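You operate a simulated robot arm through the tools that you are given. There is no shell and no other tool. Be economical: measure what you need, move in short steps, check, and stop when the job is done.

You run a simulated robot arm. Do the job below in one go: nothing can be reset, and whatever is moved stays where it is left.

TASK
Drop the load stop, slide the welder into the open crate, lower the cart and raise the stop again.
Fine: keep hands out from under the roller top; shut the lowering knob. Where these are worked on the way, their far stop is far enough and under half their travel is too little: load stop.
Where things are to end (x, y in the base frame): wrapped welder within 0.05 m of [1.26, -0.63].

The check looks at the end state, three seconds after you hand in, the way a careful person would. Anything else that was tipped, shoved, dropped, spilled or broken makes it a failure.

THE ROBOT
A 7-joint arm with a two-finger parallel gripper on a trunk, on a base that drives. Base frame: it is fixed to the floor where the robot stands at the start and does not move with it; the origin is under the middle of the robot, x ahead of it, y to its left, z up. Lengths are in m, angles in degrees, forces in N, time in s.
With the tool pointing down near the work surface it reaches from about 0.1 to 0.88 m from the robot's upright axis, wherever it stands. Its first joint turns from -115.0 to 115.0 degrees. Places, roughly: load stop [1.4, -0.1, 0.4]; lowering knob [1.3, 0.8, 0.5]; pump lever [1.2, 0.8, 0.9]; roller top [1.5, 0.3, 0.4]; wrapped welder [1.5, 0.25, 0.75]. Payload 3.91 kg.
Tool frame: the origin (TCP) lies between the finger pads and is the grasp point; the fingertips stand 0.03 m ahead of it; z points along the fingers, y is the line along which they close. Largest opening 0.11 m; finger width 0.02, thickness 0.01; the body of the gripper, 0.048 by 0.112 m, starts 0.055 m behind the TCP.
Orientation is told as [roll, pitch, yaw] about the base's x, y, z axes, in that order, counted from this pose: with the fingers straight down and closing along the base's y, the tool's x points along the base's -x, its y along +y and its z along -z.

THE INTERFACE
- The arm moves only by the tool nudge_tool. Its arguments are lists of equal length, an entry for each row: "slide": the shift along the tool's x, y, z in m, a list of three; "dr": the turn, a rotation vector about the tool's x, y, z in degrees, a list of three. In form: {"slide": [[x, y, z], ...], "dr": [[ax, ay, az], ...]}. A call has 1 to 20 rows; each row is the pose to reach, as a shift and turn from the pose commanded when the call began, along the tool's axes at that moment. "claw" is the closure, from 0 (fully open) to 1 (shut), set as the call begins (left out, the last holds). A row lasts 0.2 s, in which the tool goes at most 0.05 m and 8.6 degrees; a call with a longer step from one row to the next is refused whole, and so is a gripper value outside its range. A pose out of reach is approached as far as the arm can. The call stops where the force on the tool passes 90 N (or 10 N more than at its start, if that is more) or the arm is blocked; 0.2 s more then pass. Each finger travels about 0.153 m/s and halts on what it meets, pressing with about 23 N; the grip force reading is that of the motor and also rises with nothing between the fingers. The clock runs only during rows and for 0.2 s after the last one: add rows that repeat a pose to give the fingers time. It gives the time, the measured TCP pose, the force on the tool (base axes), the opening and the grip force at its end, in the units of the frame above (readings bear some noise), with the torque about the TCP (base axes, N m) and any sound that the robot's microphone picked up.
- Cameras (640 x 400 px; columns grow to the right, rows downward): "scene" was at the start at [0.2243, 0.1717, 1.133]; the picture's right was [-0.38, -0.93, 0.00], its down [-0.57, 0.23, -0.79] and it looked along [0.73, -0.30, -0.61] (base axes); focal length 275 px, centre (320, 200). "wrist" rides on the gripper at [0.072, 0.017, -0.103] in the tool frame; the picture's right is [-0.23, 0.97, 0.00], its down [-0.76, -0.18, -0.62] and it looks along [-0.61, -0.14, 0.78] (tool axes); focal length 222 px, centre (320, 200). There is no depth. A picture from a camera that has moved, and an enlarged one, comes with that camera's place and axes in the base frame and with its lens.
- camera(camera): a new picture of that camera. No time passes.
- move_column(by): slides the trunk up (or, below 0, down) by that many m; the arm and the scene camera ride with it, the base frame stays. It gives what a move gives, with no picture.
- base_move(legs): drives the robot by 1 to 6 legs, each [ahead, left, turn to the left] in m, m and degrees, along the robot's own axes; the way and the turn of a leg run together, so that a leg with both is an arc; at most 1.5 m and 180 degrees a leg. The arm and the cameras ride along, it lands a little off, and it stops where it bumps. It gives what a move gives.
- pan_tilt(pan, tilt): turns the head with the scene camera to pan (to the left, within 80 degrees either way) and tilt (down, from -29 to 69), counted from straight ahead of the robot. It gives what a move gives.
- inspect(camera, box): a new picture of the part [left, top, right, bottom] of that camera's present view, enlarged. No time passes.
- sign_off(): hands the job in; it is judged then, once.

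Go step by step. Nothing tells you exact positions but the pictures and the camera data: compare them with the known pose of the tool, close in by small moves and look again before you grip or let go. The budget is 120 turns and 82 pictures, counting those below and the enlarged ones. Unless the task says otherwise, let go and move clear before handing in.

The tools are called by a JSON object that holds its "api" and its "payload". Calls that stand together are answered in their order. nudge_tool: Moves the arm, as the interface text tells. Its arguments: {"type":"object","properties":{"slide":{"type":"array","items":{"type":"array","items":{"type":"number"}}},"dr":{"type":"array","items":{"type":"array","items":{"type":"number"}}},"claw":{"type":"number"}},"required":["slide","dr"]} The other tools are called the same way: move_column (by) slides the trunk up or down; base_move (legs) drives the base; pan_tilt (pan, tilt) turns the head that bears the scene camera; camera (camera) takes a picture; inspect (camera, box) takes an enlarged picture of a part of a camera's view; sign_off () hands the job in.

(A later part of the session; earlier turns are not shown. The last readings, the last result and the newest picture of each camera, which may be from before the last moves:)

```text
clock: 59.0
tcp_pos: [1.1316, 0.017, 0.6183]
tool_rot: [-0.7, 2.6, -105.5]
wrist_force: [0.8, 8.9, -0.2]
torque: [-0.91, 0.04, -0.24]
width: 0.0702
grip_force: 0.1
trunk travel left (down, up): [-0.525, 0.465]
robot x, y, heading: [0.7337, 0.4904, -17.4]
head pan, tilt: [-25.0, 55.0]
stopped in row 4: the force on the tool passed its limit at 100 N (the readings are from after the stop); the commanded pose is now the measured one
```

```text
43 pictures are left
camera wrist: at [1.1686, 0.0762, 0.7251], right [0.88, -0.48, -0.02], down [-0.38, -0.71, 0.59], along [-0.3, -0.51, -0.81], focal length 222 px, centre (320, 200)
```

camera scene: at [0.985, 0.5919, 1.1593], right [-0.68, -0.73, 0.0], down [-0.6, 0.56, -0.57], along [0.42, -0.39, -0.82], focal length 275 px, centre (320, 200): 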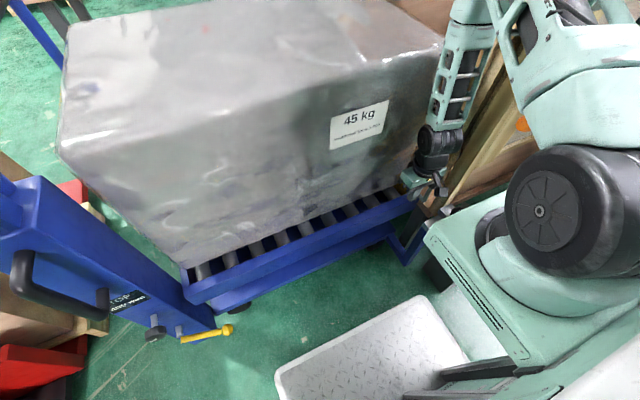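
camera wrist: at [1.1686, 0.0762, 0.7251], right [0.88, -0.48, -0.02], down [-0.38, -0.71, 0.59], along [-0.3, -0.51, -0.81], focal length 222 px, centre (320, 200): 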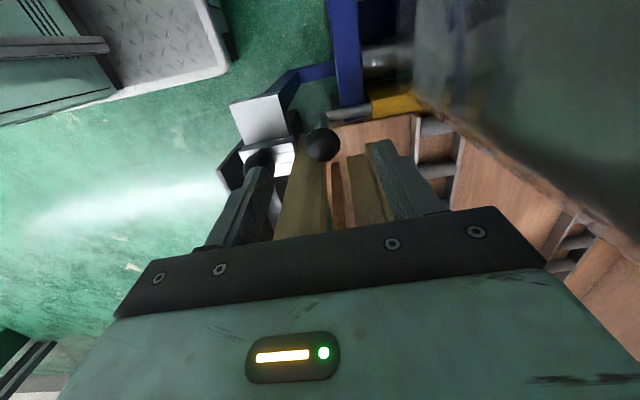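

My hand touched the crate post before reaching the ball, so coming from above is too tight. I retreat and will come from the front with the tool horizontal instead.

{"api": "nudge_tool", "payload": {"slide": [[0.03, 0, -0.01], [0.06, 0, -0.03], [0.06, -0.02, -0.05], [0.06, -0.04, -0.08], [0.06, -0.06, -0.1], [0.06, -0.08, -0.1], [0.06, -0.1, -0.1], [0.06, -0.12, -0.1], [0.06, -0.12, -0.1], [0.06, -0.12, -0.1], [0.06, -0.12, -0.1], [0.06, -0.12, -0.1], [0.06, -0.12, -0.1], [0.06, -0.12, -0.1], [0.06, -0.12, -0.1]], "dr": [[0, 0, 0], [0, 0, 0], [0, 0, 0], [0, 0, -8], [0, 0, -16], [0, 0, -24], [0, 0, -32], [0, 0, -40], [0, 0, -48], [0, 0, -56], [0, 0, -64], [0, 0, -72], [0, 0, -80], [0, 0, -88], [0, 0, -89.5]], "claw": 1}}

{"api": "camera", "payload": {"camera": "scene"}}

```text
clock: 62.1
tcp_pos: [1.0484, 0.0759, 0.723]
tool_rot: [2.5, 0.7, -15.9]
wrist_force: [-0.1, 0.8, -0.5]
torque: [-0.02, -0.02, 0.02]
width: 0.0002
grip_force: 23.0
out of reach, approached as far as the arm can: row 7, 8, 9, 10, 11, 12, 13, 14, 15
trunk travel left (down, up): [-0.525, 0.465]
robot x, y, heading: [0.7315, 0.4897, -17.7]
head pan, tilt: [-25.0, 55.0]
```

```text
42 pictures are left
camera scene: at [0.9854, 0.5947, 1.1593], right [-0.68, -0.74, 0.0], down [-0.6, 0.55, -0.57], along [0.42, -0.39, -0.82], focal length 275 px, centre (320, 200)
```

scene: 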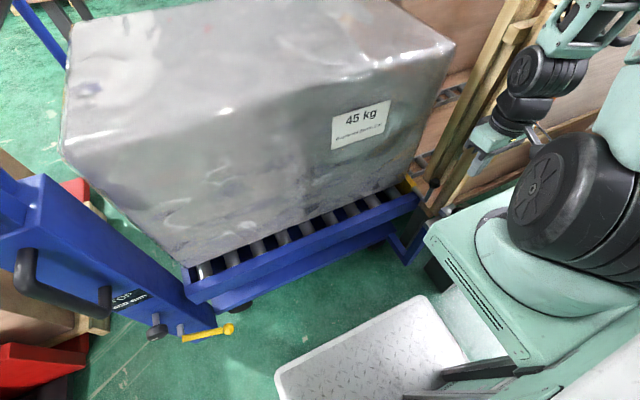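

The arm is too folded here for a horizontal tool; I back the base 0.28 m, then tilt the tool to horizontal.

{"api": "base_move", "payload": {"legs": [[-0.28, 0, 0]]}}

{"api": "nudge_tool", "payload": {"slide": [[0, 0, 0], [0, 0, 0], [0, 0, 0], [0, 0, 0], [0, 0, 0.02], [0, 0, 0.04], [0, 0, 0.06], [0, 0, 0.08], [0, 0, 0.1], [0, 0, 0.12], [0, 0, 0.14], [0, 0, 0.16]], "dr": [[0, -8, 0], [0, -16, 0], [0, -24, 0], [0, -32, 0], [0, -40, 0], [0, -48, 0], [0, -56, 0], [0, -64, 0], [0, -72, 0], [0, -80, 0], [0, -88, 0], [0, -90, 0]]}}

```text
clock: 64.1
tcp_pos: [0.78, 0.1601, 0.7204]
tool_rot: [2.4, 0.7, -16.0]
wrist_force: [-0.6, -0.4, 0.0]
torque: [-0.04, 0.03, 0.0]
width: 0.0
grip_force: 23.6
trunk travel left (down, up): [-0.525, 0.465]
robot x, y, heading: [0.4673, 0.5723, -17.3]
head pan, tilt: [-25.0, 55.0]
```

```text
clock: 66.7
tcp_pos: [0.7811, 0.1681, 0.5625]
tool_rot: [77.3, -87.5, -93.5]
wrist_force: [-0.2, 0.0, 0.0]
torque: [0.01, -0.03, -0.03]
width: 0.0001
grip_force: 22.9
out of reach, approached as far as the arm can: row 1, 2, 3, 4, 5, 6, 7
trunk travel left (down, up): [-0.525, 0.465]
robot x, y, heading: [0.4676, 0.5765, -17.5]
head pan, tilt: [-25.0, 55.0]
```

The tool is horizontal now. I check the lever from the head camera, now less obstructed.

{"api": "pan_tilt", "payload": {"pan": -20, "tilt": 40}}

{"api": "inspect", "payload": {"camera": "scene", "box": [260, 100, 460, 300]}}

```text
clock: 67.5
tcp_pos: [0.7796, 0.1676, 0.5622]
tool_rot: [73.9, -87.5, -90.0]
wrist_force: [-0.2, 0.6, 0.2]
torque: [0.01, -0.06, -0.02]
width: 0.0
grip_force: 22.8
trunk travel left (down, up): [-0.525, 0.465]
robot x, y, heading: [0.4665, 0.5765, -17.5]
head pan, tilt: [-20.0, 40.0]
```

```text
2.00 times, centred on (360, 200) of scene
camera zoom: at [0.733, 0.6761, 1.1799], right [-0.61, -0.79, 0.0], down [-0.51, 0.39, -0.77], along [0.61, -0.47, -0.64], focal length 549 px, centre (240, 200)
```

zoom: 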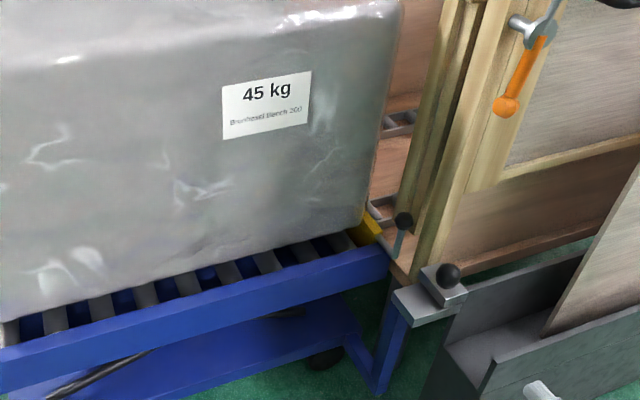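

My arm turned the crate's orange latch downwards while passing; I will set that back afterwards. First I bring the closed fingers to the right of the crank, from the front.

{"api": "nudge_tool", "payload": {"slide": [[0.015, -0.025, 0.03], [0.03, -0.05, 0.06], [0.045, -0.075, 0.09], [0.06, -0.099, 0.12], [0.062, -0.099, 0.165], [0.062, -0.099, 0.21], [0.062, -0.099, 0.25]], "dr": [[0, 0, 0], [0, 0, 0], [0, 0, 0], [0, 0, 0], [0, 0, 0], [0, 0, 0], [0, 0, 0]]}}

{"api": "inspect", "payload": {"camera": "scene", "box": [260, 100, 460, 300]}}

{"api": "camera", "payload": {"camera": "wrist"}}

```text
clock: 69.1
tcp_pos: [0.9935, 0.0051, 0.4945]
tool_rot: [76.4, -87.5, -92.4]
wrist_force: [-0.8, 1.0, 5.4]
torque: [-0.03, -0.13, 0.0]
width: 0.0001
grip_force: 23.4
trunk travel left (down, up): [-0.525, 0.465]
robot x, y, heading: [0.4658, 0.5767, -17.3]
head pan, tilt: [-20.0, 40.0]
```

```text
2.00 times, centred on (360, 200) of scene
camera zoom: at [0.7328, 0.6761, 1.1801], right [-0.61, -0.79, 0.0], down [-0.51, 0.39, -0.77], along [0.61, -0.47, -0.64], focal length 549 px, centre (240, 200)
```

zoom: 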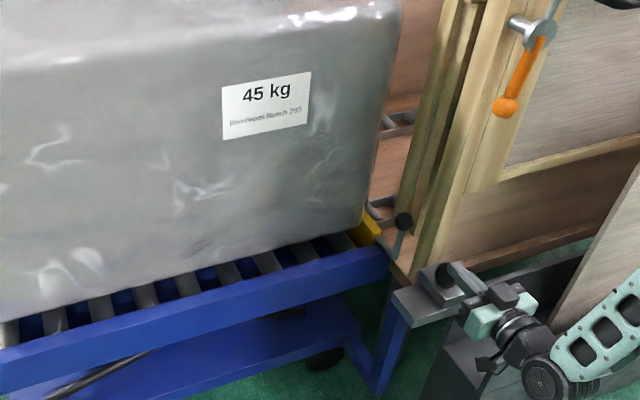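

```text
39 pictures are left
camera wrist: at [0.9001, 0.0527, 0.4243], right [0.27, 0.92, 0.27], down [-0.65, -0.03, 0.76], along [0.71, -0.38, 0.59], focal length 222 px, centre (320, 200)
```

wrist: 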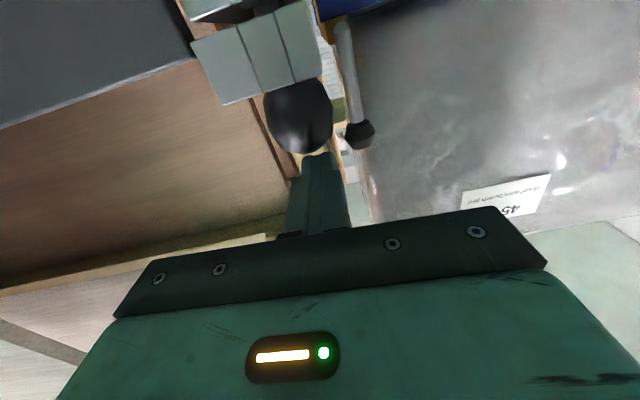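

The dock clamp's black knob sits right under my fingers, so I rise a few centimetres and go over it to the ball.

{"api": "nudge_tool", "payload": {"slide": [[-0.02, 0, -0.01], [-0.04, 0, -0.01], [-0.04, 0, 0.03], [-0.04, 0, 0.07]], "dr": [[0, 0, 0], [0, 0, 0], [0, 0, 0], [0, 0, 0]]}}

{"api": "camera", "payload": {"camera": "wrist"}}

{"api": "inspect", "payload": {"camera": "scene", "box": [330, 180, 430, 280]}}

```text
clock: 70.1
tcp_pos: [1.042, -0.0098, 0.5317]
tool_rot: [78.5, -87.6, -94.4]
wrist_force: [-29.1, 19.9, 26.6]
torque: [-0.56, -1.03, 0.11]
width: 0.0
grip_force: 23.3
trunk travel left (down, up): [-0.525, 0.465]
robot x, y, heading: [0.4663, 0.5783, -17.7]
head pan, tilt: [-20.0, 40.0]
stopped in row 4: the force on the tool passed its limit at 146 N (the readings are from after the stop); the commanded pose is now the measured one
```

```text
38 pictures are left
camera wrist: at [0.9478, 0.0379, 0.4603], right [0.27, 0.93, 0.27], down [-0.65, -0.03, 0.76], along [0.71, -0.38, 0.59], focal length 222 px, centre (320, 200)
```

wrist: 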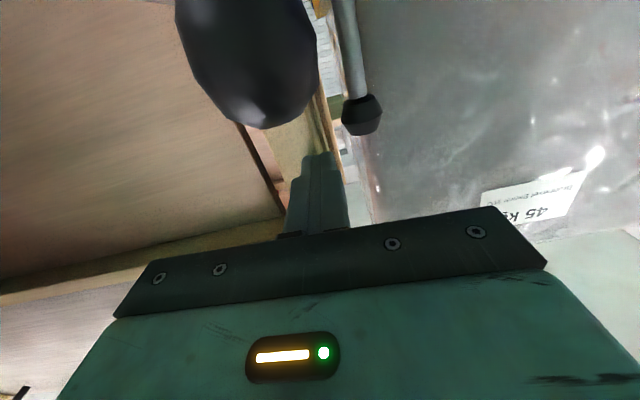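

```text
4.00 times, centred on (380, 230) of scene
camera zoom: at [0.7311, 0.6773, 1.1807], right [-0.61, -0.79, 0.0], down [-0.51, 0.39, -0.77], along [0.61, -0.47, -0.64], focal length 1098 px, centre (80, 80)
```

zoom: 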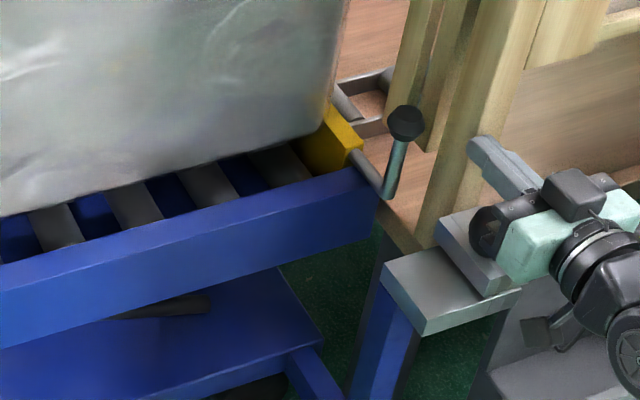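

The camera housing below the tool struck the dock knob. I back straight off, then use a 45° down-tilted tool so the camera stays high.

{"api": "nudge_tool", "payload": {"slide": [[0, 0, -0.04], [-0.02, 0, -0.08], [-0.06, 0, -0.08], [-0.09, 0, -0.08], [-0.09, 0, -0.08], [-0.09, 0, -0.08], [-0.09, 0, -0.08], [-0.09, 0, -0.08]], "dr": [[0, 0, 0], [0, 0, 0], [0, 0, 0], [0, 8, 0], [0, 16, 0], [0, 24, 0], [0, 32, 0], [0, 40, 0]]}}

{"api": "inspect", "payload": {"camera": "scene", "box": [310, 180, 430, 280]}}

```text
clock: 71.9
tcp_pos: [0.966, 0.0077, 0.6178]
tool_rot: [3.8, -48.8, -19.0]
wrist_force: [0.1, -0.5, 0.1]
torque: [0.0, 0.0, -0.04]
width: 0.0002
grip_force: 23.0
trunk travel left (down, up): [-0.525, 0.465]
robot x, y, heading: [0.4677, 0.5797, -17.5]
head pan, tilt: [-20.0, 40.0]
```

```text
4.00 times, centred on (370, 230) of scene
camera zoom: at [0.7327, 0.6758, 1.1799], right [-0.61, -0.79, 0.0], down [-0.51, 0.39, -0.77], along [0.61, -0.47, -0.64], focal length 1098 px, centre (120, 80)
```

zoom: 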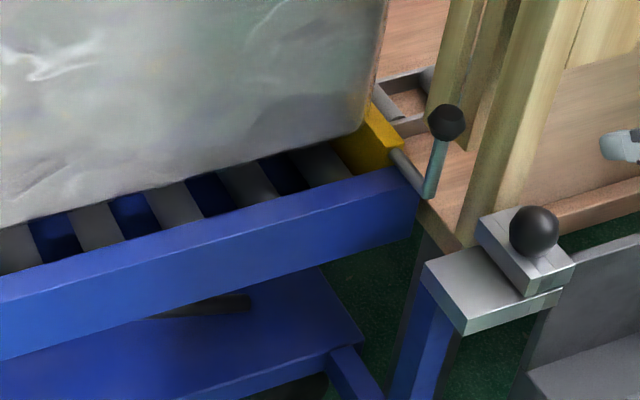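

The dock clamp looks unchanged. I move in with the tilted fingers to just right of the crank's ball.

{"api": "nudge_tool", "payload": {"slide": [[-0.01, 0, 0.04], [-0.02, -0.001, 0.08], [-0.03, -0.002, 0.12], [-0.041, -0.002, 0.16]], "dr": [[0, 0, 0], [0, 0, 0], [0, 0, 0], [0, 0, 0]]}}

{"api": "inspect", "payload": {"camera": "scene", "box": [310, 160, 430, 280]}}

{"api": "camera", "payload": {"camera": "wrist"}}

```text
clock: 72.6
tcp_pos: [1.0405, -0.0176, 0.5698]
tool_rot: [3.6, -47.9, -19.1]
wrist_force: [-39.7, 13.9, 36.0]
torque: [-0.35, -0.44, -0.08]
width: 0.0
grip_force: 22.9
trunk travel left (down, up): [-0.525, 0.465]
robot x, y, heading: [0.4646, 0.5757, -18.1]
head pan, tilt: [-20.0, 40.0]
stopped in row 3: the force on the tool passed its limit at 212 N (the readings are from after the stop); the commanded pose is now the measured one
```

```text
3.33 times, centred on (370, 220) of scene
camera zoom: at [0.7305, 0.6771, 1.1804], right [-0.61, -0.79, 0.0], down [-0.51, 0.39, -0.77], along [0.61, -0.47, -0.64], focal length 915 px, centre (153, 133)
```

zoom: 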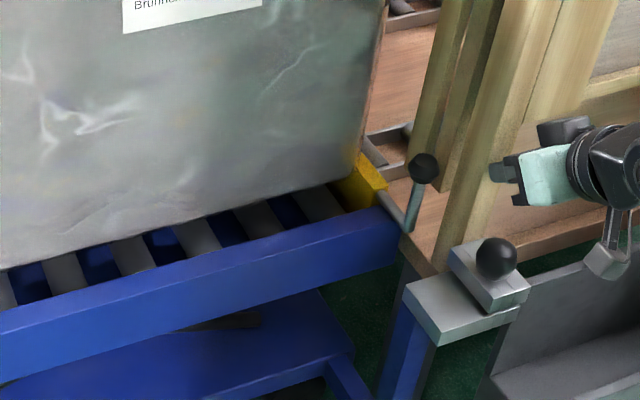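

```text
34 pictures are left
camera wrist: at [0.9253, 0.0327, 0.5862], right [0.42, 0.88, 0.21], down [-0.02, -0.22, 0.97], along [0.91, -0.41, -0.08], focal length 222 px, centre (320, 200)
```

wrist: 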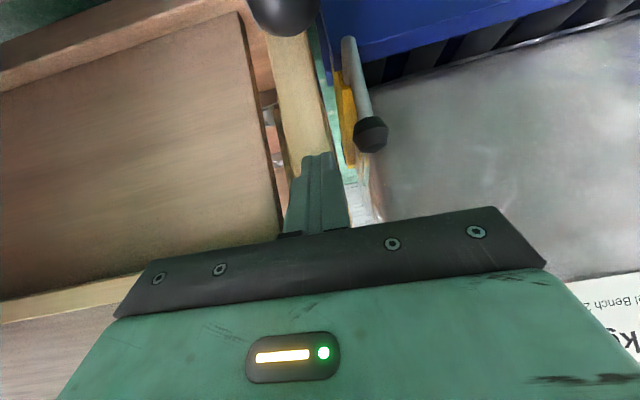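

My fingertips met the crate's corner post, which stands closer to the ball than I had judged, so there is no room on the right. I back off and will instead take the ball front-and-back with the tool leaning over from the left.

{"api": "nudge_tool", "payload": {"slide": [[0, 0, -0.03], [-0.02, 0.01, -0.07], [-0.045, 0.02, -0.11], [-0.07, 0.036, -0.15], [-0.088, 0.036, -0.171], [-0.088, 0.036, -0.171], [-0.088, 0.036, -0.171], [-0.088, 0.036, -0.171], [-0.088, 0.036, -0.171]], "dr": [[0, 0, 0], [0, 0, 0], [0, 0, 0], [0, 8, 0], [0, 16, 0], [0, 24, 0], [0, 32, 0], [0, 40, 0], [0, 48, 0]], "claw": 0.3}}

{"api": "inspect", "payload": {"camera": "scene", "box": [300, 100, 480, 260]}}

```text
clock: 74.6
tcp_pos: [0.9761, 0.0257, 0.7548]
tool_rot: [2.3, 0.1, -16.8]
wrist_force: [-62.4, 14.1, 40.2]
torque: [-2.06, -5.13, -1.4]
width: 0.0771
grip_force: 0.1
trunk travel left (down, up): [-0.525, 0.465]
robot x, y, heading: [0.4641, 0.5803, -17.9]
head pan, tilt: [-20.0, 40.0]
```

```text
2.50 times, centred on (390, 180) of scene
camera zoom: at [0.7282, 0.6775, 1.1814], right [-0.61, -0.79, 0.0], down [-0.51, 0.39, -0.77], along [0.61, -0.47, -0.64], focal length 686 px, centre (145, 250)
```

zoom: 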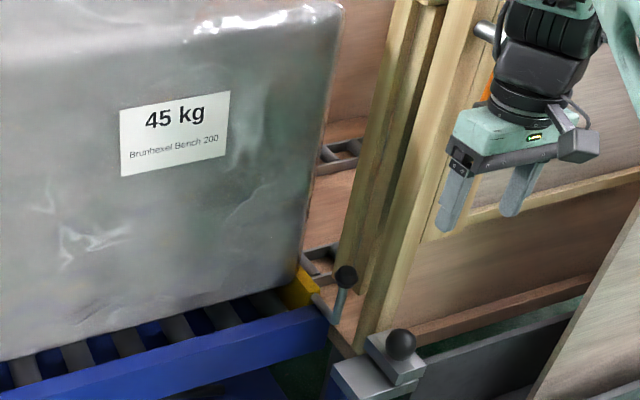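

The wrist is pressing against the orange latch; I back straight away from the crate.

{"api": "nudge_tool", "payload": {"slide": [[0.03, 0.01, 0], [0.07, 0.03, 0], [0.11, 0.06, 0], [0.13, 0.1, 0], [0.13, 0.14, 0]], "dr": [[0, 0, 0], [0, 0, 0], [0, 0, 0], [0, 0, 0], [0, 0, 0]]}}

{"api": "camera", "payload": {"camera": "scene"}}

```text
clock: 75.8
tcp_pos: [0.8983, 0.198, 0.7585]
tool_rot: [2.6, -0.1, -16.2]
wrist_force: [-0.5, 0.0, 0.6]
torque: [0.02, 0.02, 0.02]
width: 0.0769
grip_force: 0.0
trunk travel left (down, up): [-0.525, 0.465]
robot x, y, heading: [0.4637, 0.5794, -17.8]
head pan, tilt: [-20.0, 40.0]
```

```text
32 pictures are left
camera scene: at [0.7322, 0.6757, 1.1799], right [-0.61, -0.79, 0.0], down [-0.51, 0.39, -0.77], along [0.61, -0.47, -0.64], focal length 275 px, centre (320, 200)
```

scene: 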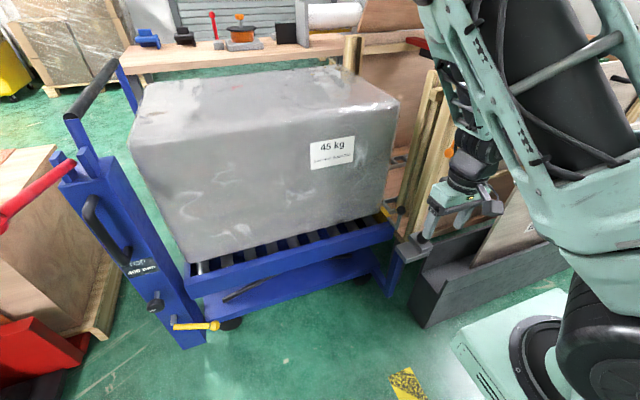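

I now turn the tool 90° and carry it out to the left of the crank, clear of the latch.

{"api": "nudge_tool", "payload": {"slide": [[-0.02, 0.02, 0], [-0.04, 0.04, 0], [-0.06, 0.064, 0], [-0.08, 0.064, 0], [-0.1, 0.064, 0], [-0.12, 0.064, 0], [-0.14, 0.064, 0], [-0.16, 0.064, 0], [-0.18, 0.064, 0], [-0.2, 0.064, 0], [-0.2126, 0.064, 0], [-0.2126, 0.064, 0]], "dr": [[0, 0, 8], [0, 0, 16], [0, 0, 24], [0, 0, 32], [0, 0, 40], [0, 0, 48], [0, 0, 56], [0, 0, 64], [0, 0, 72], [0, 0, 80], [0, 0, 88], [0, 0, 89.5]]}}

{"api": "nudge_tool", "payload": {"slide": [[0, 0, 0.03], [0, 0, 0.06], [0, 0, 0.09], [0, 0, 0.11], [0, 0, 0.12], [0, 0, 0.12]], "dr": [[0, -8, 0], [0, -16, 0], [0, -24, 0], [0, -32, 0], [0, -40, 0], [0, -47, 0]]}}

{"api": "camera", "payload": {"camera": "wrist"}}

```text
clock: 78.4
tcp_pos: [0.9827, 0.1882, 0.7249]
tool_rot: [2.9, 4.6, -94.9]
wrist_force: [0.7, -0.3, 0.3]
torque: [0.01, 0.01, -0.04]
width: 0.0772
grip_force: 0.1
out of reach, approached as far as the arm can: row 8, 9, 10, 11, 12
trunk travel left (down, up): [-0.525, 0.465]
robot x, y, heading: [0.4675, 0.5785, -17.7]
head pan, tilt: [-20.0, 40.0]
```

```text
clock: 79.8
tcp_pos: [0.9879, 0.2002, 0.6027]
tool_rot: [4.0, -42.4, -97.8]
wrist_force: [0.3, -0.9, -0.3]
torque: [0.01, -0.02, 0.01]
width: 0.0769
grip_force: 0.0
out of reach, approached as far as the arm can: row 1
trunk travel left (down, up): [-0.525, 0.465]
robot x, y, heading: [0.4642, 0.5774, -17.7]
head pan, tilt: [-20.0, 40.0]
```

```text
31 pictures are left
camera wrist: at [1.0155, 0.32, 0.6309], right [0.95, -0.25, 0.2], down [-0.24, -0.12, 0.96], along [-0.22, -0.96, -0.17], focal length 222 px, centre (320, 200)
```

wrist: 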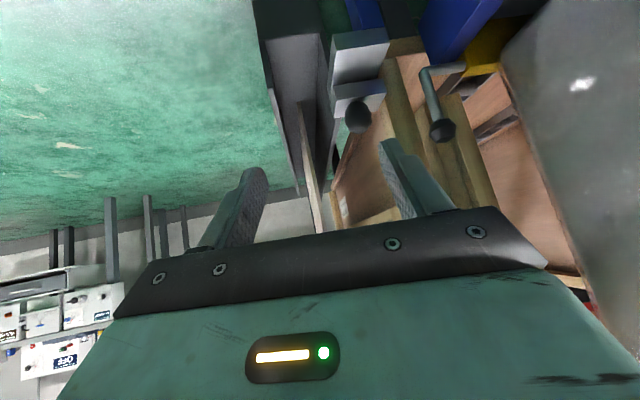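

I see the crank cleanly from the left, with the ball at (1.128, 0.006, 0.525). I bring the open fingers in along the tool to straddle it.

{"api": "nudge_tool", "payload": {"slide": [[-0.02, 0.04, 0.0], [-0.04, 0.08, 0.0], [-0.06, 0.12, 0.02], [-0.076, 0.153, 0.05], [-0.076, 0.153, 0.09], [-0.076, 0.153, 0.13]], "dr": [[0, 0, 0], [0, 0, 0], [0, 0, 0], [0, 0, 0], [0, 0, 0], [0, 0, 0]]}}

{"api": "camera", "payload": {"camera": "wrist"}}

```text
clock: 81.2
tcp_pos: [1.1328, 0.044, 0.5677]
tool_rot: [4.1, -42.2, -97.8]
wrist_force: [0.6, 0.8, 0.3]
torque: [0.0, 0.01, 0.01]
width: 0.0773
grip_force: 0.0
trunk travel left (down, up): [-0.525, 0.465]
robot x, y, heading: [0.4656, 0.5789, -17.8]
head pan, tilt: [-20.0, 40.0]
```

```text
30 pictures are left
camera wrist: at [1.1587, 0.1655, 0.5953], right [0.95, -0.25, 0.2], down [-0.24, -0.12, 0.96], along [-0.22, -0.96, -0.18], focal length 222 px, centre (320, 200)
```

wrist: 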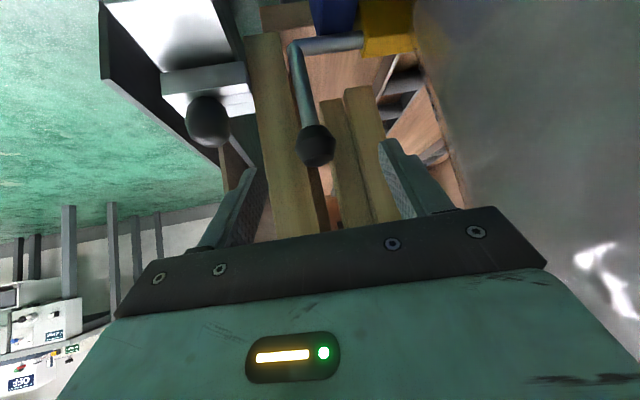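

The ball is centred between the fingers; I advance 5 cm and close on it.

{"api": "nudge_tool", "payload": {"slide": [[0, -0.003, 0.025], [0.001, -0.004, 0.05], [0.001, -0.004, 0.05]], "dr": [[0, 0, 0], [0, 0, 0], [0, 0, 0]]}}

{"api": "nudge_tool", "payload": {"slide": [[0, 0, 0], [0, 0, 0], [0, 0, 0]], "dr": [[0, 0, 0], [0, 0, 0], [0, 0, 0]], "claw": 1}}

```text
clock: 82.0
tcp_pos: [1.1265, 0.0111, 0.5274]
tool_rot: [4.0, -42.2, -97.8]
wrist_force: [0.3, -0.5, 0.5]
torque: [0.0, 0.03, -0.01]
width: 0.0771
grip_force: 0.1
trunk travel left (down, up): [-0.525, 0.465]
robot x, y, heading: [0.4668, 0.5743, -17.8]
head pan, tilt: [-20.0, 40.0]
```

```text
clock: 82.8
tcp_pos: [1.1264, 0.0106, 0.5279]
tool_rot: [4.0, -42.3, -97.9]
wrist_force: [0.5, -1.5, -1.6]
torque: [-0.07, 0.01, 0.05]
width: 0.0333
grip_force: 44.7
trunk travel left (down, up): [-0.525, 0.465]
robot x, y, heading: [0.4622, 0.5739, -17.5]
head pan, tilt: [-20.0, 40.0]
```

The ball is held (0.033 m). I try swinging the crank 20° to the left along its arc.

{"api": "nudge_tool", "payload": {"slide": [[0.0135, 0.0031, -0.0102], [0.0285, 0.0058, -0.0176]], "dr": [[0, 0, 0], [0, 0, 0]]}}

```text
clock: 83.4
tcp_pos: [1.1361, 0.0461, 0.5206]
tool_rot: [4.2, -42.0, -97.7]
wrist_force: [0.2, -1.2, 0.7]
torque: [0.01, 0.01, 0.01]
width: 0.0
grip_force: 38.2
trunk travel left (down, up): [-0.525, 0.465]
robot x, y, heading: [0.466, 0.5761, -17.8]
head pan, tilt: [-20.0, 40.0]
```

The ball slipped out; I look at whether the crank moved.

{"api": "camera", "payload": {"camera": "wrist"}}

```text
29 pictures are left
camera wrist: at [1.1629, 0.167, 0.5501], right [0.95, -0.25, 0.2], down [-0.24, -0.13, 0.96], along [-0.22, -0.96, -0.18], focal length 222 px, centre (320, 200)
```

wrist: 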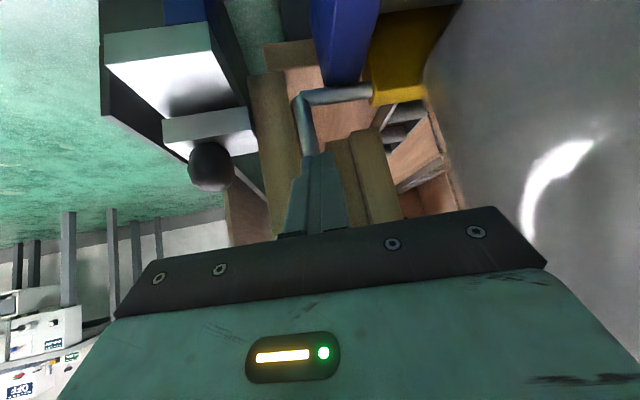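

The crank is boxed in by the post on one side, so the stop is most likely a slider worked straight down rather than a swing. I place the closed fingertips on top of the ball and press down.

{"api": "nudge_tool", "payload": {"slide": [[-0.02, -0.002, -0.03], [-0.0587, -0.0035, -0.054], [-0.05, -0.0037, -0.028], [-0.043, -0.004, -0.0206], [-0.0365, -0.005, -0.0133], [-0.0298, -0.005, -0.006], [-0.023, -0.006, 0.0014], [-0.0163, -0.006, 0.0088]], "dr": [[0, 0, 0], [0, 0, 0], [0, 0, 0], [0, 0, 0], [0, 0, 0], [0, 0, 0], [0, 0, 0], [0, 0, 0]]}}

{"api": "camera", "payload": {"camera": "wrist"}}

```text
clock: 85.2
tcp_pos: [1.128, 0.0271, 0.5258]
tool_rot: [4.1, -42.3, -97.8]
wrist_force: [0.5, 9.6, 5.8]
torque: [0.21, -0.05, 0.01]
width: 0.0
grip_force: 37.7
trunk travel left (down, up): [-0.525, 0.465]
robot x, y, heading: [0.4623, 0.5829, -17.9]
head pan, tilt: [-20.0, 40.0]
```

```text
28 pictures are left
camera wrist: at [1.1547, 0.1472, 0.5543], right [0.95, -0.25, 0.2], down [-0.24, -0.12, 0.96], along [-0.22, -0.96, -0.18], focal length 222 px, centre (320, 200)
```

wrist: 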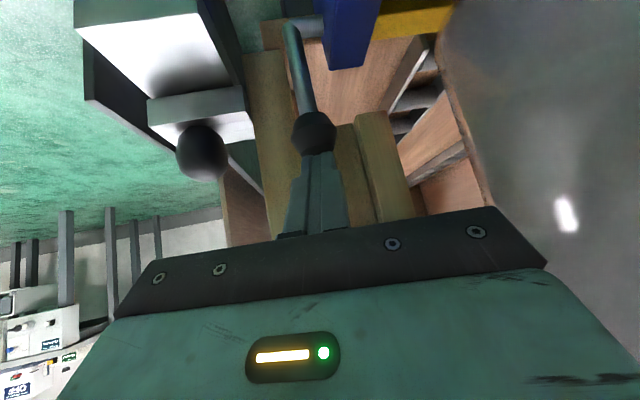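

It works: ball and plate have dropped about 4.5 cm. I press on to the far stop.

{"api": "nudge_tool", "payload": {"slide": [[0.0067, -0.0005, 0.0074], [0.0135, -0.001, 0.0147], [0.0202, -0.0015, 0.0221], [0.027, -0.002, 0.0294], [0.0337, -0.0026, 0.0368], [0.0404, -0.003, 0.0442]], "dr": [[0, 0, 0], [0, 0, 0], [0, 0, 0], [0, 0, 0], [0, 0, 0], [0, 0, 0]]}}

{"api": "camera", "payload": {"camera": "wrist"}}

```text
clock: 86.0
tcp_pos: [1.1273, 0.0257, 0.513]
tool_rot: [3.9, -42.8, -97.7]
wrist_force: [-22.0, 31.8, 50.7]
torque: [0.25, 0.67, -0.4]
width: 0.0
grip_force: 37.9
trunk travel left (down, up): [-0.525, 0.465]
robot x, y, heading: [0.4609, 0.5776, -17.6]
head pan, tilt: [-20.0, 40.0]
stopped in row 3: the force on the tool passed its limit at 104 N (the readings are from after the stop); the commanded pose is now the measured one
```

```text
27 pictures are left
camera wrist: at [1.1549, 0.1471, 0.5396], right [0.95, -0.25, 0.2], down [-0.24, -0.11, 0.96], along [-0.22, -0.96, -0.17], focal length 222 px, centre (320, 200)
```

wrist: 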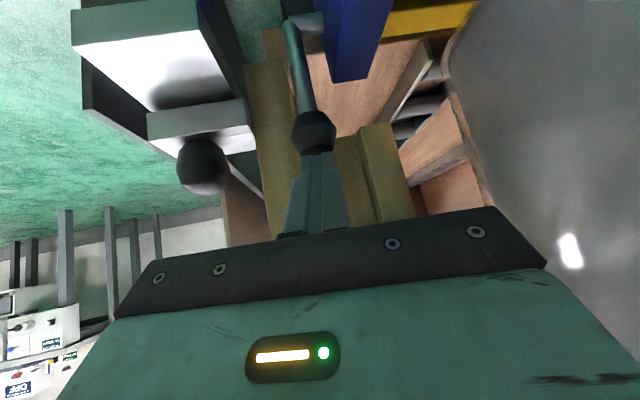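

The stop is fully down (about 6 cm, hard stop reached). I withdraw and look at the latch I disturbed.

{"api": "nudge_tool", "payload": {"slide": [[0, 0, -0.04], [0, 0, -0.08], [0, -0.03, -0.11], [0, -0.07, -0.12], [0, -0.11, -0.12]], "dr": [[0, 0, 0], [0, 0, 0], [0, 0, 0], [0, 0, 0], [0, 0, 0]]}}

{"api": "pan_tilt", "payload": {"pan": -25, "tilt": 25}}

{"api": "inspect", "payload": {"camera": "scene", "box": [260, 130, 460, 330]}}

```text
clock: 87.2
tcp_pos: [1.0195, 0.1164, 0.5902]
tool_rot: [4.1, -42.5, -97.7]
wrist_force: [0.2, 0.1, -0.4]
torque: [-0.02, 0.01, 0.03]
width: 0.0
grip_force: 37.6
trunk travel left (down, up): [-0.525, 0.465]
robot x, y, heading: [0.4608, 0.5783, -17.7]
head pan, tilt: [-20.0, 40.0]
```

```text
clock: 87.9
tcp_pos: [1.0201, 0.1159, 0.5904]
tool_rot: [4.0, -42.6, -97.8]
wrist_force: [-0.3, 0.2, 0.3]
torque: [0.05, 0.02, 0.01]
width: 0.0
grip_force: 38.2
trunk travel left (down, up): [-0.525, 0.465]
robot x, y, heading: [0.4656, 0.5764, -17.7]
head pan, tilt: [-25.0, 25.0]
```

```text
2.00 times, centred on (360, 230) of scene
camera zoom: at [0.7323, 0.6663, 1.2032], right [-0.68, -0.74, 0.0], down [-0.31, 0.29, -0.91], along [0.67, -0.61, -0.42], focal length 549 px, centre (240, 140)
```

zoom: 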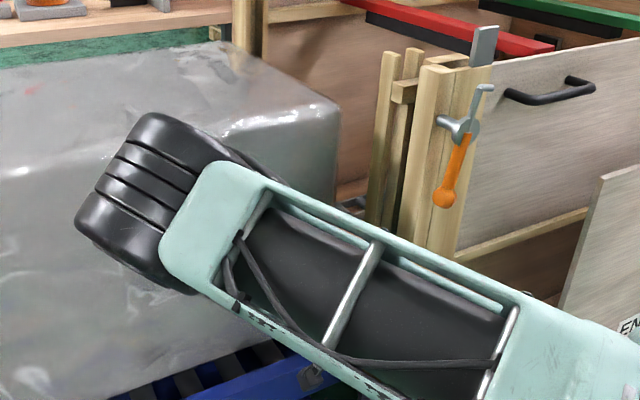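

The latch handle now points down; it should point left with its hook over the panel. I re-orient the tool to horizontal to turn it back from the front.

{"api": "nudge_tool", "payload": {"slide": [[-0.007, -0.028, -0.025], [-0.014, -0.056, -0.05], [-0.022, -0.085, -0.075], [-0.029, -0.113, -0.1], [-0.036, -0.142, -0.125], [-0.043, -0.17, -0.149]], "dr": [[0, 8, 0], [0, 16, 0], [0, 24, 0], [0, 32, 0], [0, 40, 0], [0, 42.6, 0]]}}

{"api": "nudge_tool", "payload": {"slide": [[0, 0, 0], [0, 0, 0], [0, 0, 0], [0, 0, 0], [0, 0, 0], [0, 0, 0], [0, 0, 0], [0, 0, 0], [0, 0, 0], [0, 0, 0], [0, 0, 0]], "dr": [[0, 0, -8], [0, 0, -16], [0, 0, -24], [0, 0, -32], [0, 0, -40], [0, 0, -48], [0, 0, -56], [0, 0, -64], [0, 0, -72], [0, 0, -80], [0, 0, -82]]}}

{"api": "nudge_tool", "payload": {"slide": [[0, 0, 0], [0, 0, 0], [0, 0, 0], [0, 0, 0], [0, 0, 0], [0, 0, 0], [0, 0, 0], [0, 0, 0], [0, 0, 0], [0, 0, 0], [0, 0, 0]], "dr": [[0, -8, 0], [0, -16, 0], [0, -24, 0], [0, -32, 0], [0, -40, 0], [0, -48, 0], [0, -56, 0], [0, -64, 0], [0, -72, 0], [0, -80, 0], [0, -85, 0]]}}

```text
clock: 89.3
tcp_pos: [0.8504, 0.2015, 0.7203]
tool_rot: [2.8, 0.1, -94.8]
wrist_force: [-0.5, 0.3, 0.0]
torque: [0.0, 0.02, 0.04]
width: 0.0
grip_force: 37.5
trunk travel left (down, up): [-0.525, 0.465]
robot x, y, heading: [0.4657, 0.5781, -17.8]
head pan, tilt: [-25.0, 25.0]
```

```text
clock: 91.7
tcp_pos: [0.8507, 0.1993, 0.7209]
tool_rot: [0.4, -2.9, -12.9]
wrist_force: [0.2, -0.3, -0.4]
torque: [0.03, 0.03, 0.0]
width: 0.0002
grip_force: 38.0
trunk travel left (down, up): [-0.525, 0.465]
robot x, y, heading: [0.4636, 0.5769, -17.6]
head pan, tilt: [-25.0, 25.0]
```

```text
clock: 94.1
tcp_pos: [0.8528, 0.1939, 0.7098]
tool_rot: [9.7, -88.2, -22.5]
wrist_force: [0.5, 0.2, -0.3]
torque: [0.0, -0.02, -0.03]
width: 0.0004
grip_force: 37.8
out of reach, approached as far as the arm can: row 1, 2, 3, 4, 5, 6, 7, 8, 9, 10, 11
trunk travel left (down, up): [-0.525, 0.465]
robot x, y, heading: [0.464, 0.5773, -17.7]
head pan, tilt: [-25.0, 25.0]
```

I bring the tool to the right of the latch's ball, in front of the crate, and check.

{"api": "nudge_tool", "payload": {"slide": [[-0.02, -0.035, 0.0], [-0.04, -0.07, 0.01], [-0.06, -0.105, 0.03], [-0.08, -0.14, 0.05], [-0.095, -0.17, 0.07], [-0.095, -0.1875, 0.09]], "dr": [[0, 0, 0], [0, 0, 0], [0, 0, 0], [0, 0, 0], [0, 0, 0], [0, 0, 0]]}}

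{"api": "camera", "payload": {"camera": "wrist"}}

{"api": "inspect", "payload": {"camera": "scene", "box": [320, 130, 480, 250]}}

```text
clock: 95.5
tcp_pos: [0.9037, -0.012, 0.8007]
tool_rot: [10.4, -87.9, -23.2]
wrist_force: [0.5, -0.8, -0.1]
torque: [0.0, 0.01, 0.03]
width: 0.0
grip_force: 37.6
trunk travel left (down, up): [-0.525, 0.465]
robot x, y, heading: [0.4629, 0.5778, -17.9]
head pan, tilt: [-25.0, 25.0]
```

```text
25 pictures are left
camera wrist: at [0.8039, 0.0286, 0.7317], right [0.23, 0.95, 0.23], down [-0.62, -0.04, 0.78], along [0.75, -0.32, 0.58], focal length 222 px, centre (320, 200)
```

wrist: 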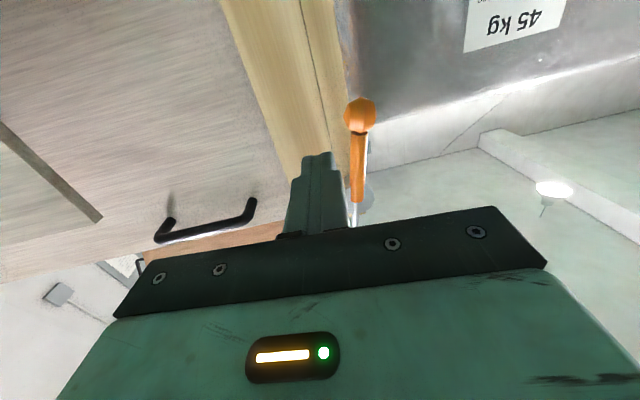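

```text
3.33 times, centred on (400, 190) of scene
camera zoom: at [0.7322, 0.6662, 1.2033], right [-0.68, -0.73, 0.0], down [-0.31, 0.29, -0.91], along [0.67, -0.61, -0.42], focal length 915 px, centre (53, 233)
```

zoom: 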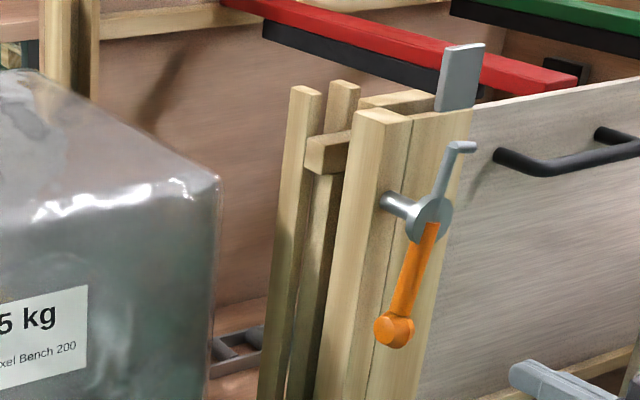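

Latch ball is at (1.028, -0.002, 0.80) and its pivot at z 0.90. I step in to the right of the handle and sweep it back up to the left along its arc.

{"api": "nudge_tool", "payload": {"slide": [[-0.009, -0.004, 0.035], [-0.018, -0.008, 0.07], [-0.018, -0.008, 0.1]], "dr": [[0, 0, 0], [0, 0, 0], [0, 0, 0]]}}

{"api": "nudge_tool", "payload": {"slide": [[0, 0.015, 0], [0.003, 0.0335, 0], [0.0006, 0.0562, 0], [-0.008, 0.0776, 0], [-0.0217, 0.0961, 0], [-0.034, 0.106, 0], [-0.0466, 0.114, 0], [-0.061, 0.1195, 0]], "dr": [[0, 0, 0], [0, 0, 0], [0, 0, 0], [0, 0, 0], [0, 0, 0], [0, 0, 0], [0, 0, 0], [0, 0, 0]]}}

{"api": "inspect", "payload": {"camera": "scene", "box": [320, 130, 480, 250]}}

```text
clock: 96.3
tcp_pos: [0.9984, -0.0412, 0.814]
tool_rot: [9.2, -87.8, -22.2]
wrist_force: [-0.3, -1.1, 0.6]
torque: [0.01, 0.02, 0.0]
width: 0.0001
grip_force: 37.7
trunk travel left (down, up): [-0.525, 0.465]
robot x, y, heading: [0.4634, 0.5789, -18.0]
head pan, tilt: [-25.0, 25.0]
```

```text
clock: 98.1
tcp_pos: [1.027, 0.0744, 0.8741]
tool_rot: [10.8, -87.7, -23.5]
wrist_force: [0.5, 3.8, -2.7]
torque: [-0.05, 0.07, 0.09]
width: 0.0002
grip_force: 38.1
trunk travel left (down, up): [-0.525, 0.465]
robot x, y, heading: [0.4654, 0.5799, -17.7]
head pan, tilt: [-25.0, 25.0]
```

```text
3.33 times, centred on (400, 190) of scene
camera zoom: at [0.7323, 0.6666, 1.2031], right [-0.68, -0.74, 0.0], down [-0.31, 0.29, -0.91], along [0.67, -0.61, -0.42], focal length 915 px, centre (53, 233)
```

zoom: 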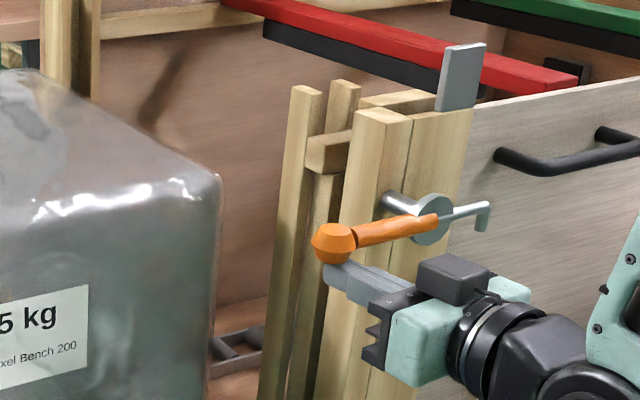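

The latch is back, perhaps a few degrees short; I lift it slightly more, then back away.

{"api": "nudge_tool", "payload": {"slide": [[-0.006, 0.001, 0], [-0.012, 0.002, 0], [-0.012, 0.002, 0]], "dr": [[0, 0, 0], [0, 0, 0], [0, 0, 0]]}}

{"api": "nudge_tool", "payload": {"slide": [[0.015, 0, 0], [0.015, 0, -0.04], [0.015, 0, -0.08], [0.015, 0, -0.12]], "dr": [[0, 0, 0], [0, 0, 0], [0, 0, 0], [0, 0, 0]]}}

{"api": "inspect", "payload": {"camera": "scene", "box": [320, 130, 480, 250]}}

```text
clock: 98.9
tcp_pos: [1.0251, 0.0743, 0.8754]
tool_rot: [11.7, -86.1, -24.8]
wrist_force: [-2.9, 2.6, -69.7]
torque: [-0.03, 1.52, -0.18]
width: 0.0
grip_force: 37.4
trunk travel left (down, up): [-0.525, 0.465]
robot x, y, heading: [0.4635, 0.5755, -17.7]
head pan, tilt: [-25.0, 25.0]
```

```text
clock: 99.9
tcp_pos: [0.9126, 0.0883, 0.8737]
tool_rot: [8.5, -88.0, -21.3]
wrist_force: [0.9, -0.3, -0.2]
torque: [-0.04, 0.02, -0.02]
width: 0.0001
grip_force: 38.2
out of reach, approached as far as the arm can: row 4
trunk travel left (down, up): [-0.525, 0.465]
robot x, y, heading: [0.468, 0.5793, -17.9]
head pan, tilt: [-25.0, 25.0]
```

```text
3.33 times, centred on (400, 190) of scene
camera zoom: at [0.7324, 0.6664, 1.2033], right [-0.68, -0.74, 0.0], down [-0.31, 0.29, -0.91], along [0.67, -0.61, -0.42], focal length 915 px, centre (53, 233)
```

zoom: 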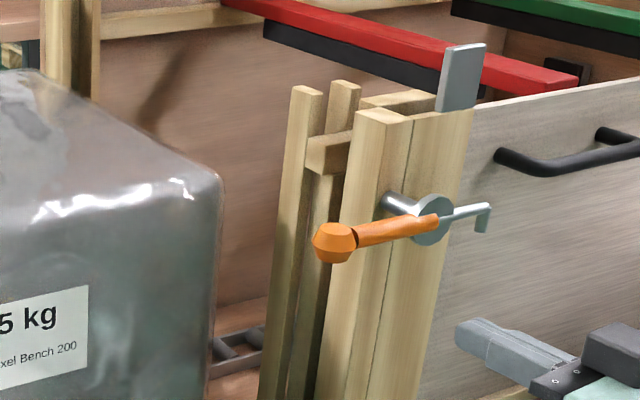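

The latch is firmly back on its stop. Next I raise the arm, point the tool down and drive to the pushing spot, about (0.78, 0.41).

{"api": "move_column", "payload": {"by": 0.3}}

{"api": "nudge_tool", "payload": {"slide": [[0, 0, -0.02], [0, 0, -0.04], [0, 0, -0.06], [0, 0, -0.08], [0, 0, -0.1], [0, 0, -0.12], [0, 0, -0.14], [0, 0, -0.14], [0, 0, -0.14], [0, 0, -0.14], [0, 0, -0.14]], "dr": [[0, 8, 0], [0, 16, 0], [0, 24, 0], [0, 32, 0], [0, 40, 0], [0, 48, 0], [0, 56, 0], [0, 64, 0], [0, 72, 0], [0, 80, 0], [0, 88, 0]]}}

{"api": "base_move", "payload": {"legs": [[0, -0.07, 2], [0.33, 0, 0]]}}

```text
clock: 102.9
tcp_pos: [0.9128, 0.088, 1.1723]
tool_rot: [9.0, -87.9, -22.0]
wrist_force: [0.6, -0.3, 0.3]
torque: [-0.03, 0.02, 0.03]
width: 0.0001
grip_force: 37.5
trunk travel left (down, up): [-0.825, 0.165]
robot x, y, heading: [0.4649, 0.5773, -17.8]
head pan, tilt: [-25.0, 25.0]
```

```text
clock: 105.3
tcp_pos: [0.7747, 0.1209, 1.1702]
tool_rot: [1.8, -2.8, -13.4]
wrist_force: [3.3, 2.8, 0.4]
torque: [-0.21, 0.28, 0.02]
width: 0.0
grip_force: 37.7
out of reach, approached as far as the arm can: row 1, 2, 3, 4, 5, 6, 7, 11
trunk travel left (down, up): [-0.825, 0.165]
robot x, y, heading: [0.4674, 0.574, -17.9]
head pan, tilt: [-25.0, 25.0]
```

```text
clock: 108.1
tcp_pos: [1.085, -0.0313, 1.1703]
tool_rot: [1.7, -2.9, -11.8]
wrist_force: [-0.4, -0.3, -0.3]
torque: [-0.01, 0.01, -0.02]
width: 0.0
grip_force: 37.7
trunk travel left (down, up): [-0.825, 0.165]
robot x, y, heading: [0.7612, 0.419, -16.3]
head pan, tilt: [-25.0, 25.0]
```

I'm at (0.76, 0.42). Now I carry the closed tool high over the welder to above its left face, turning it so the camera sits over the welder.

{"api": "nudge_tool", "payload": {"slide": [[-0.0189, 0.0405, 0], [-0.0378, 0.081, 0], [-0.0567, 0.1215, 0], [-0.0756, 0.162, 0], [-0.0945, 0.2025, 0], [-0.1134, 0.243, 0], [-0.1323, 0.2835, 0], [-0.1512, 0.324, 0], [-0.1701, 0.3645, 0], [-0.189, 0.405, 0], [-0.2079, 0.4455, 0], [-0.2268, 0.486, 0], [-0.2457, 0.5265, 0], [-0.2646, 0.567, 0], [-0.2835, 0.6075, 0], [-0.3024, 0.648, 0], [-0.3213, 0.6885, 0], [-0.3402, 0.729, 0], [-0.359, 0.77, 0], [-0.359, 0.77, 0]], "dr": [[0, 0, 5], [0, 0, 10], [0, 0, 15], [0, 0, 20], [0, 0, 25], [0, 0, 30], [0, 0, 35], [0, 0, 40], [0, 0, 45], [0, 0, 50], [0, 0, 55], [0, 0, 60], [0, 0, 65], [0, 0, 70], [0, 0, 75], [0, 0, 80], [0, 0, 85], [0, 0, 90], [0, 0, 94], [0, 0, 94]], "claw": 1}}

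{"api": "pan_tilt", "payload": {"pan": 25, "tilt": 35}}

{"api": "camera", "payload": {"camera": "wrist"}}

{"api": "camera", "payload": {"camera": "scene"}}

```text
clock: 112.3
tcp_pos: [1.1776, 0.1624, 1.1943]
tool_rot: [2.8, 1.9, -105.6]
wrist_force: [-0.5, 0.2, -0.8]
torque: [-0.06, -0.05, -0.02]
width: 0.0001
grip_force: 37.1
out of reach, approached as far as the arm can: row 10, 11, 12, 13, 14, 15, 16, 17, 18, 19, 20
trunk travel left (down, up): [-0.825, 0.165]
robot x, y, heading: [0.7591, 0.4232, -16.1]
head pan, tilt: [-25.0, 25.0]
```

```text
clock: 113.5
tcp_pos: [1.1775, 0.1633, 1.1941]
tool_rot: [2.8, 2.0, -105.7]
wrist_force: [-0.4, -0.1, 0.7]
torque: [0.02, -0.01, -0.04]
width: 0.0
grip_force: 37.7
trunk travel left (down, up): [-0.825, 0.165]
robot x, y, heading: [0.759, 0.4202, -16.3]
head pan, tilt: [25.0, 35.0]
```

```text
21 pictures are left
camera wrist: at [1.2083, 0.2257, 1.301], right [0.88, -0.48, 0.04], down [-0.41, -0.7, 0.59], along [-0.25, -0.53, -0.81], focal length 222 px, centre (320, 200)
```

wrist: 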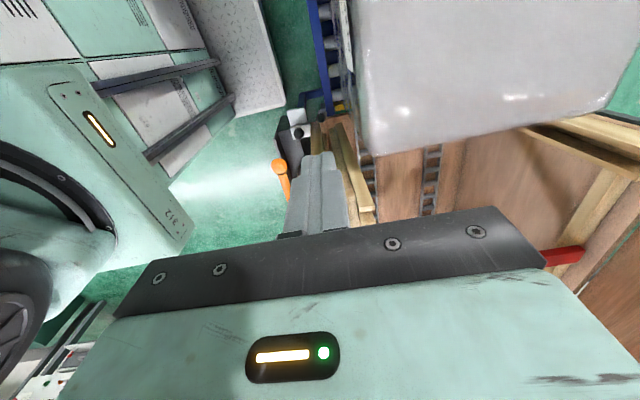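

```text
20 pictures are left
camera scene: at [1.0452, 0.5874, 1.4875], right [0.15, -0.99, 0.0], down [-0.57, -0.09, -0.82], along [0.81, 0.12, -0.57], focal length 275 px, centre (320, 200)
```

scene: 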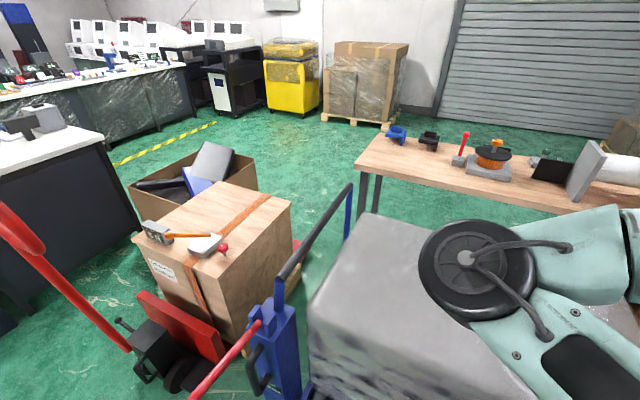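

With that yaw the camera would sit on the handle side and the wrist runs out of travel, so I turn the tool the other way round (camera over the welder) while moving out.

{"api": "nudge_tool", "payload": {"slide": [[0, 0, 0], [0, 0, 0], [0, 0, 0], [0, 0, 0], [0, 0, 0], [0, 0, 0], [0, 0, 0], [0, 0, 0], [0, 0, 0], [0, 0, 0], [0, 0, 0], [0, 0, 0]], "dr": [[0, 0, -8], [0, 0, -16], [0, 0, -24], [0, 0, -32], [0, 0, -40], [0, 0, -48], [0, 0, -56], [0, 0, -64], [0, 0, -72], [0, 0, -80], [0, 0, -88], [0, 0, -90]]}}

{"api": "nudge_tool", "payload": {"slide": [[-0.0168, 0.0363, 0.001], [-0.0336, 0.0725, 0.003], [-0.0504, 0.109, 0.005], [-0.0673, 0.145, 0.01], [-0.084, 0.181, 0.015], [-0.101, 0.2175, 0.02], [-0.118, 0.254, 0.025], [-0.1345, 0.29, 0.03], [-0.151, 0.326, 0.035], [-0.168, 0.3625, 0.04], [-0.185, 0.399, 0.045], [-0.202, 0.435, 0.05], [-0.2185, 0.471, 0.055], [-0.235, 0.5075, 0.06], [-0.252, 0.544, 0.065], [-0.269, 0.58, 0.07], [-0.269, 0.58, 0.07]], "dr": [[0, 0, -5.6], [0, 0, -11.2], [0, 0, -16.8], [0, 0, -22.4], [0, 0, -28], [0, 0, -33.6], [0, 0, -39.2], [0, 0, -44.8], [0, 0, -50.4], [0, 0, -56], [0, 0, -61.6], [0, 0, -67.2], [0, 0, -72.8], [0, 0, -78.4], [0, 0, -84], [0, 0, -90], [0, 0, -90]]}}

{"api": "camera", "payload": {"camera": "wrist"}}

```text
clock: 116.1
tcp_pos: [1.1671, 0.178, 1.2134]
tool_rot: [2.0, -2.7, -15.6]
wrist_force: [0.9, 0.2, 0.2]
torque: [0.02, 0.03, -0.02]
width: 0.0
grip_force: 37.3
out of reach, approached as far as the arm can: row 3, 4, 5, 6, 7, 8, 9, 10, 11, 12
trunk travel left (down, up): [-0.825, 0.165]
robot x, y, heading: [0.7627, 0.4191, -16.3]
head pan, tilt: [25.0, 35.0]
```

```text
clock: 119.7
tcp_pos: [1.5432, 0.6405, 1.1667]
tool_rot: [-2.7, -2.0, 74.4]
wrist_force: [0.5, -0.4, -0.5]
torque: [0.03, 0.05, -0.02]
width: 0.0001
grip_force: 37.8
out of reach, approached as far as the arm can: row 15, 16, 17
trunk travel left (down, up): [-0.825, 0.165]
robot x, y, heading: [0.7643, 0.4177, -16.2]
head pan, tilt: [25.0, 35.0]
```

```text
19 pictures are left
camera wrist: at [1.5022, 0.5733, 1.2659], right [-0.88, 0.48, -0.04], down [0.34, 0.67, 0.66], along [0.34, 0.56, -0.75], focal length 222 px, centre (320, 200)
```

wrist: 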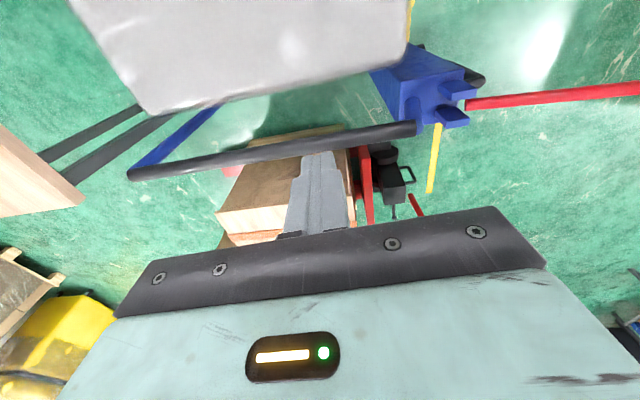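

I can see the gap between the welder's left edge (l≈1.035 along the slide axis) and the black handle (l≈1.107). I raise the trunk for more reach, square the tool and come down to just above the gap.

{"api": "move_column", "payload": {"by": 0.16}}

{"api": "nudge_tool", "payload": {"slide": [[-0.012, -0.01, 0], [-0.024, -0.02, 0.03], [-0.023, -0.02, 0.07], [-0.021, -0.025, 0.11], [-0.02, -0.03, 0.15], [-0.018, -0.03, 0.19], [-0.017, -0.03, 0.23], [-0.015, -0.03, 0.27], [-0.014, -0.03, 0.3], [-0.013, -0.03, 0.32]], "dr": [[-1.35, 1, 0], [-2.7, 2, 0], [-2.7, 2, 0], [-2.7, 2, 0], [-2.7, 2, 0], [-2.7, 2, 0], [-2.7, 2, 0], [-2.7, 2, 0], [-2.7, 2, 0], [-2.7, 2, 0]]}}

{"api": "camera", "payload": {"camera": "wrist"}}

```text
clock: 121.5
tcp_pos: [1.5429, 0.6403, 1.326]
tool_rot: [-2.9, -2.0, 74.3]
wrist_force: [0.6, -1.1, -0.1]
torque: [0.0, 0.03, 0.0]
width: 0.0
grip_force: 38.3
trunk travel left (down, up): [-0.985, 0.005]
robot x, y, heading: [0.7593, 0.4182, -16.2]
head pan, tilt: [25.0, 35.0]
```

```text
clock: 123.7
tcp_pos: [1.5346, 0.6192, 1.046]
tool_rot: [-0.1, 0.0, 74.3]
wrist_force: [0.1, 0.9, -0.1]
torque: [-0.03, -0.01, -0.01]
width: 0.0
grip_force: 37.7
out of reach, approached as far as the arm can: row 1, 2, 3, 4, 5, 6, 7, 8, 9, 10
trunk travel left (down, up): [-0.985, 0.005]
robot x, y, heading: [0.7607, 0.4167, -16.0]
head pan, tilt: [25.0, 35.0]
```

```text
18 pictures are left
camera wrist: at [1.5002, 0.5547, 1.1496], right [-0.88, 0.48, 0.0], down [0.38, 0.69, 0.62], along [0.3, 0.55, -0.78], focal length 222 px, centre (320, 200)
```

wrist: 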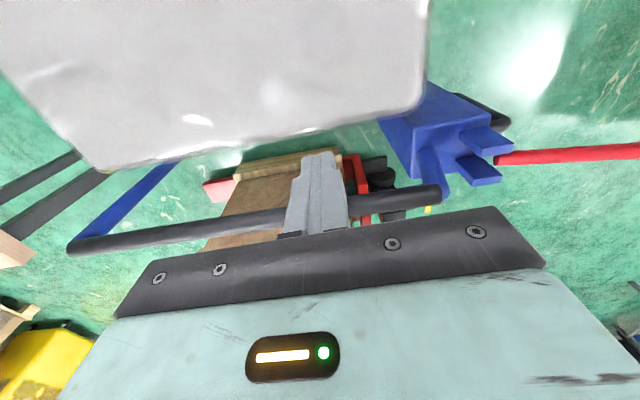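

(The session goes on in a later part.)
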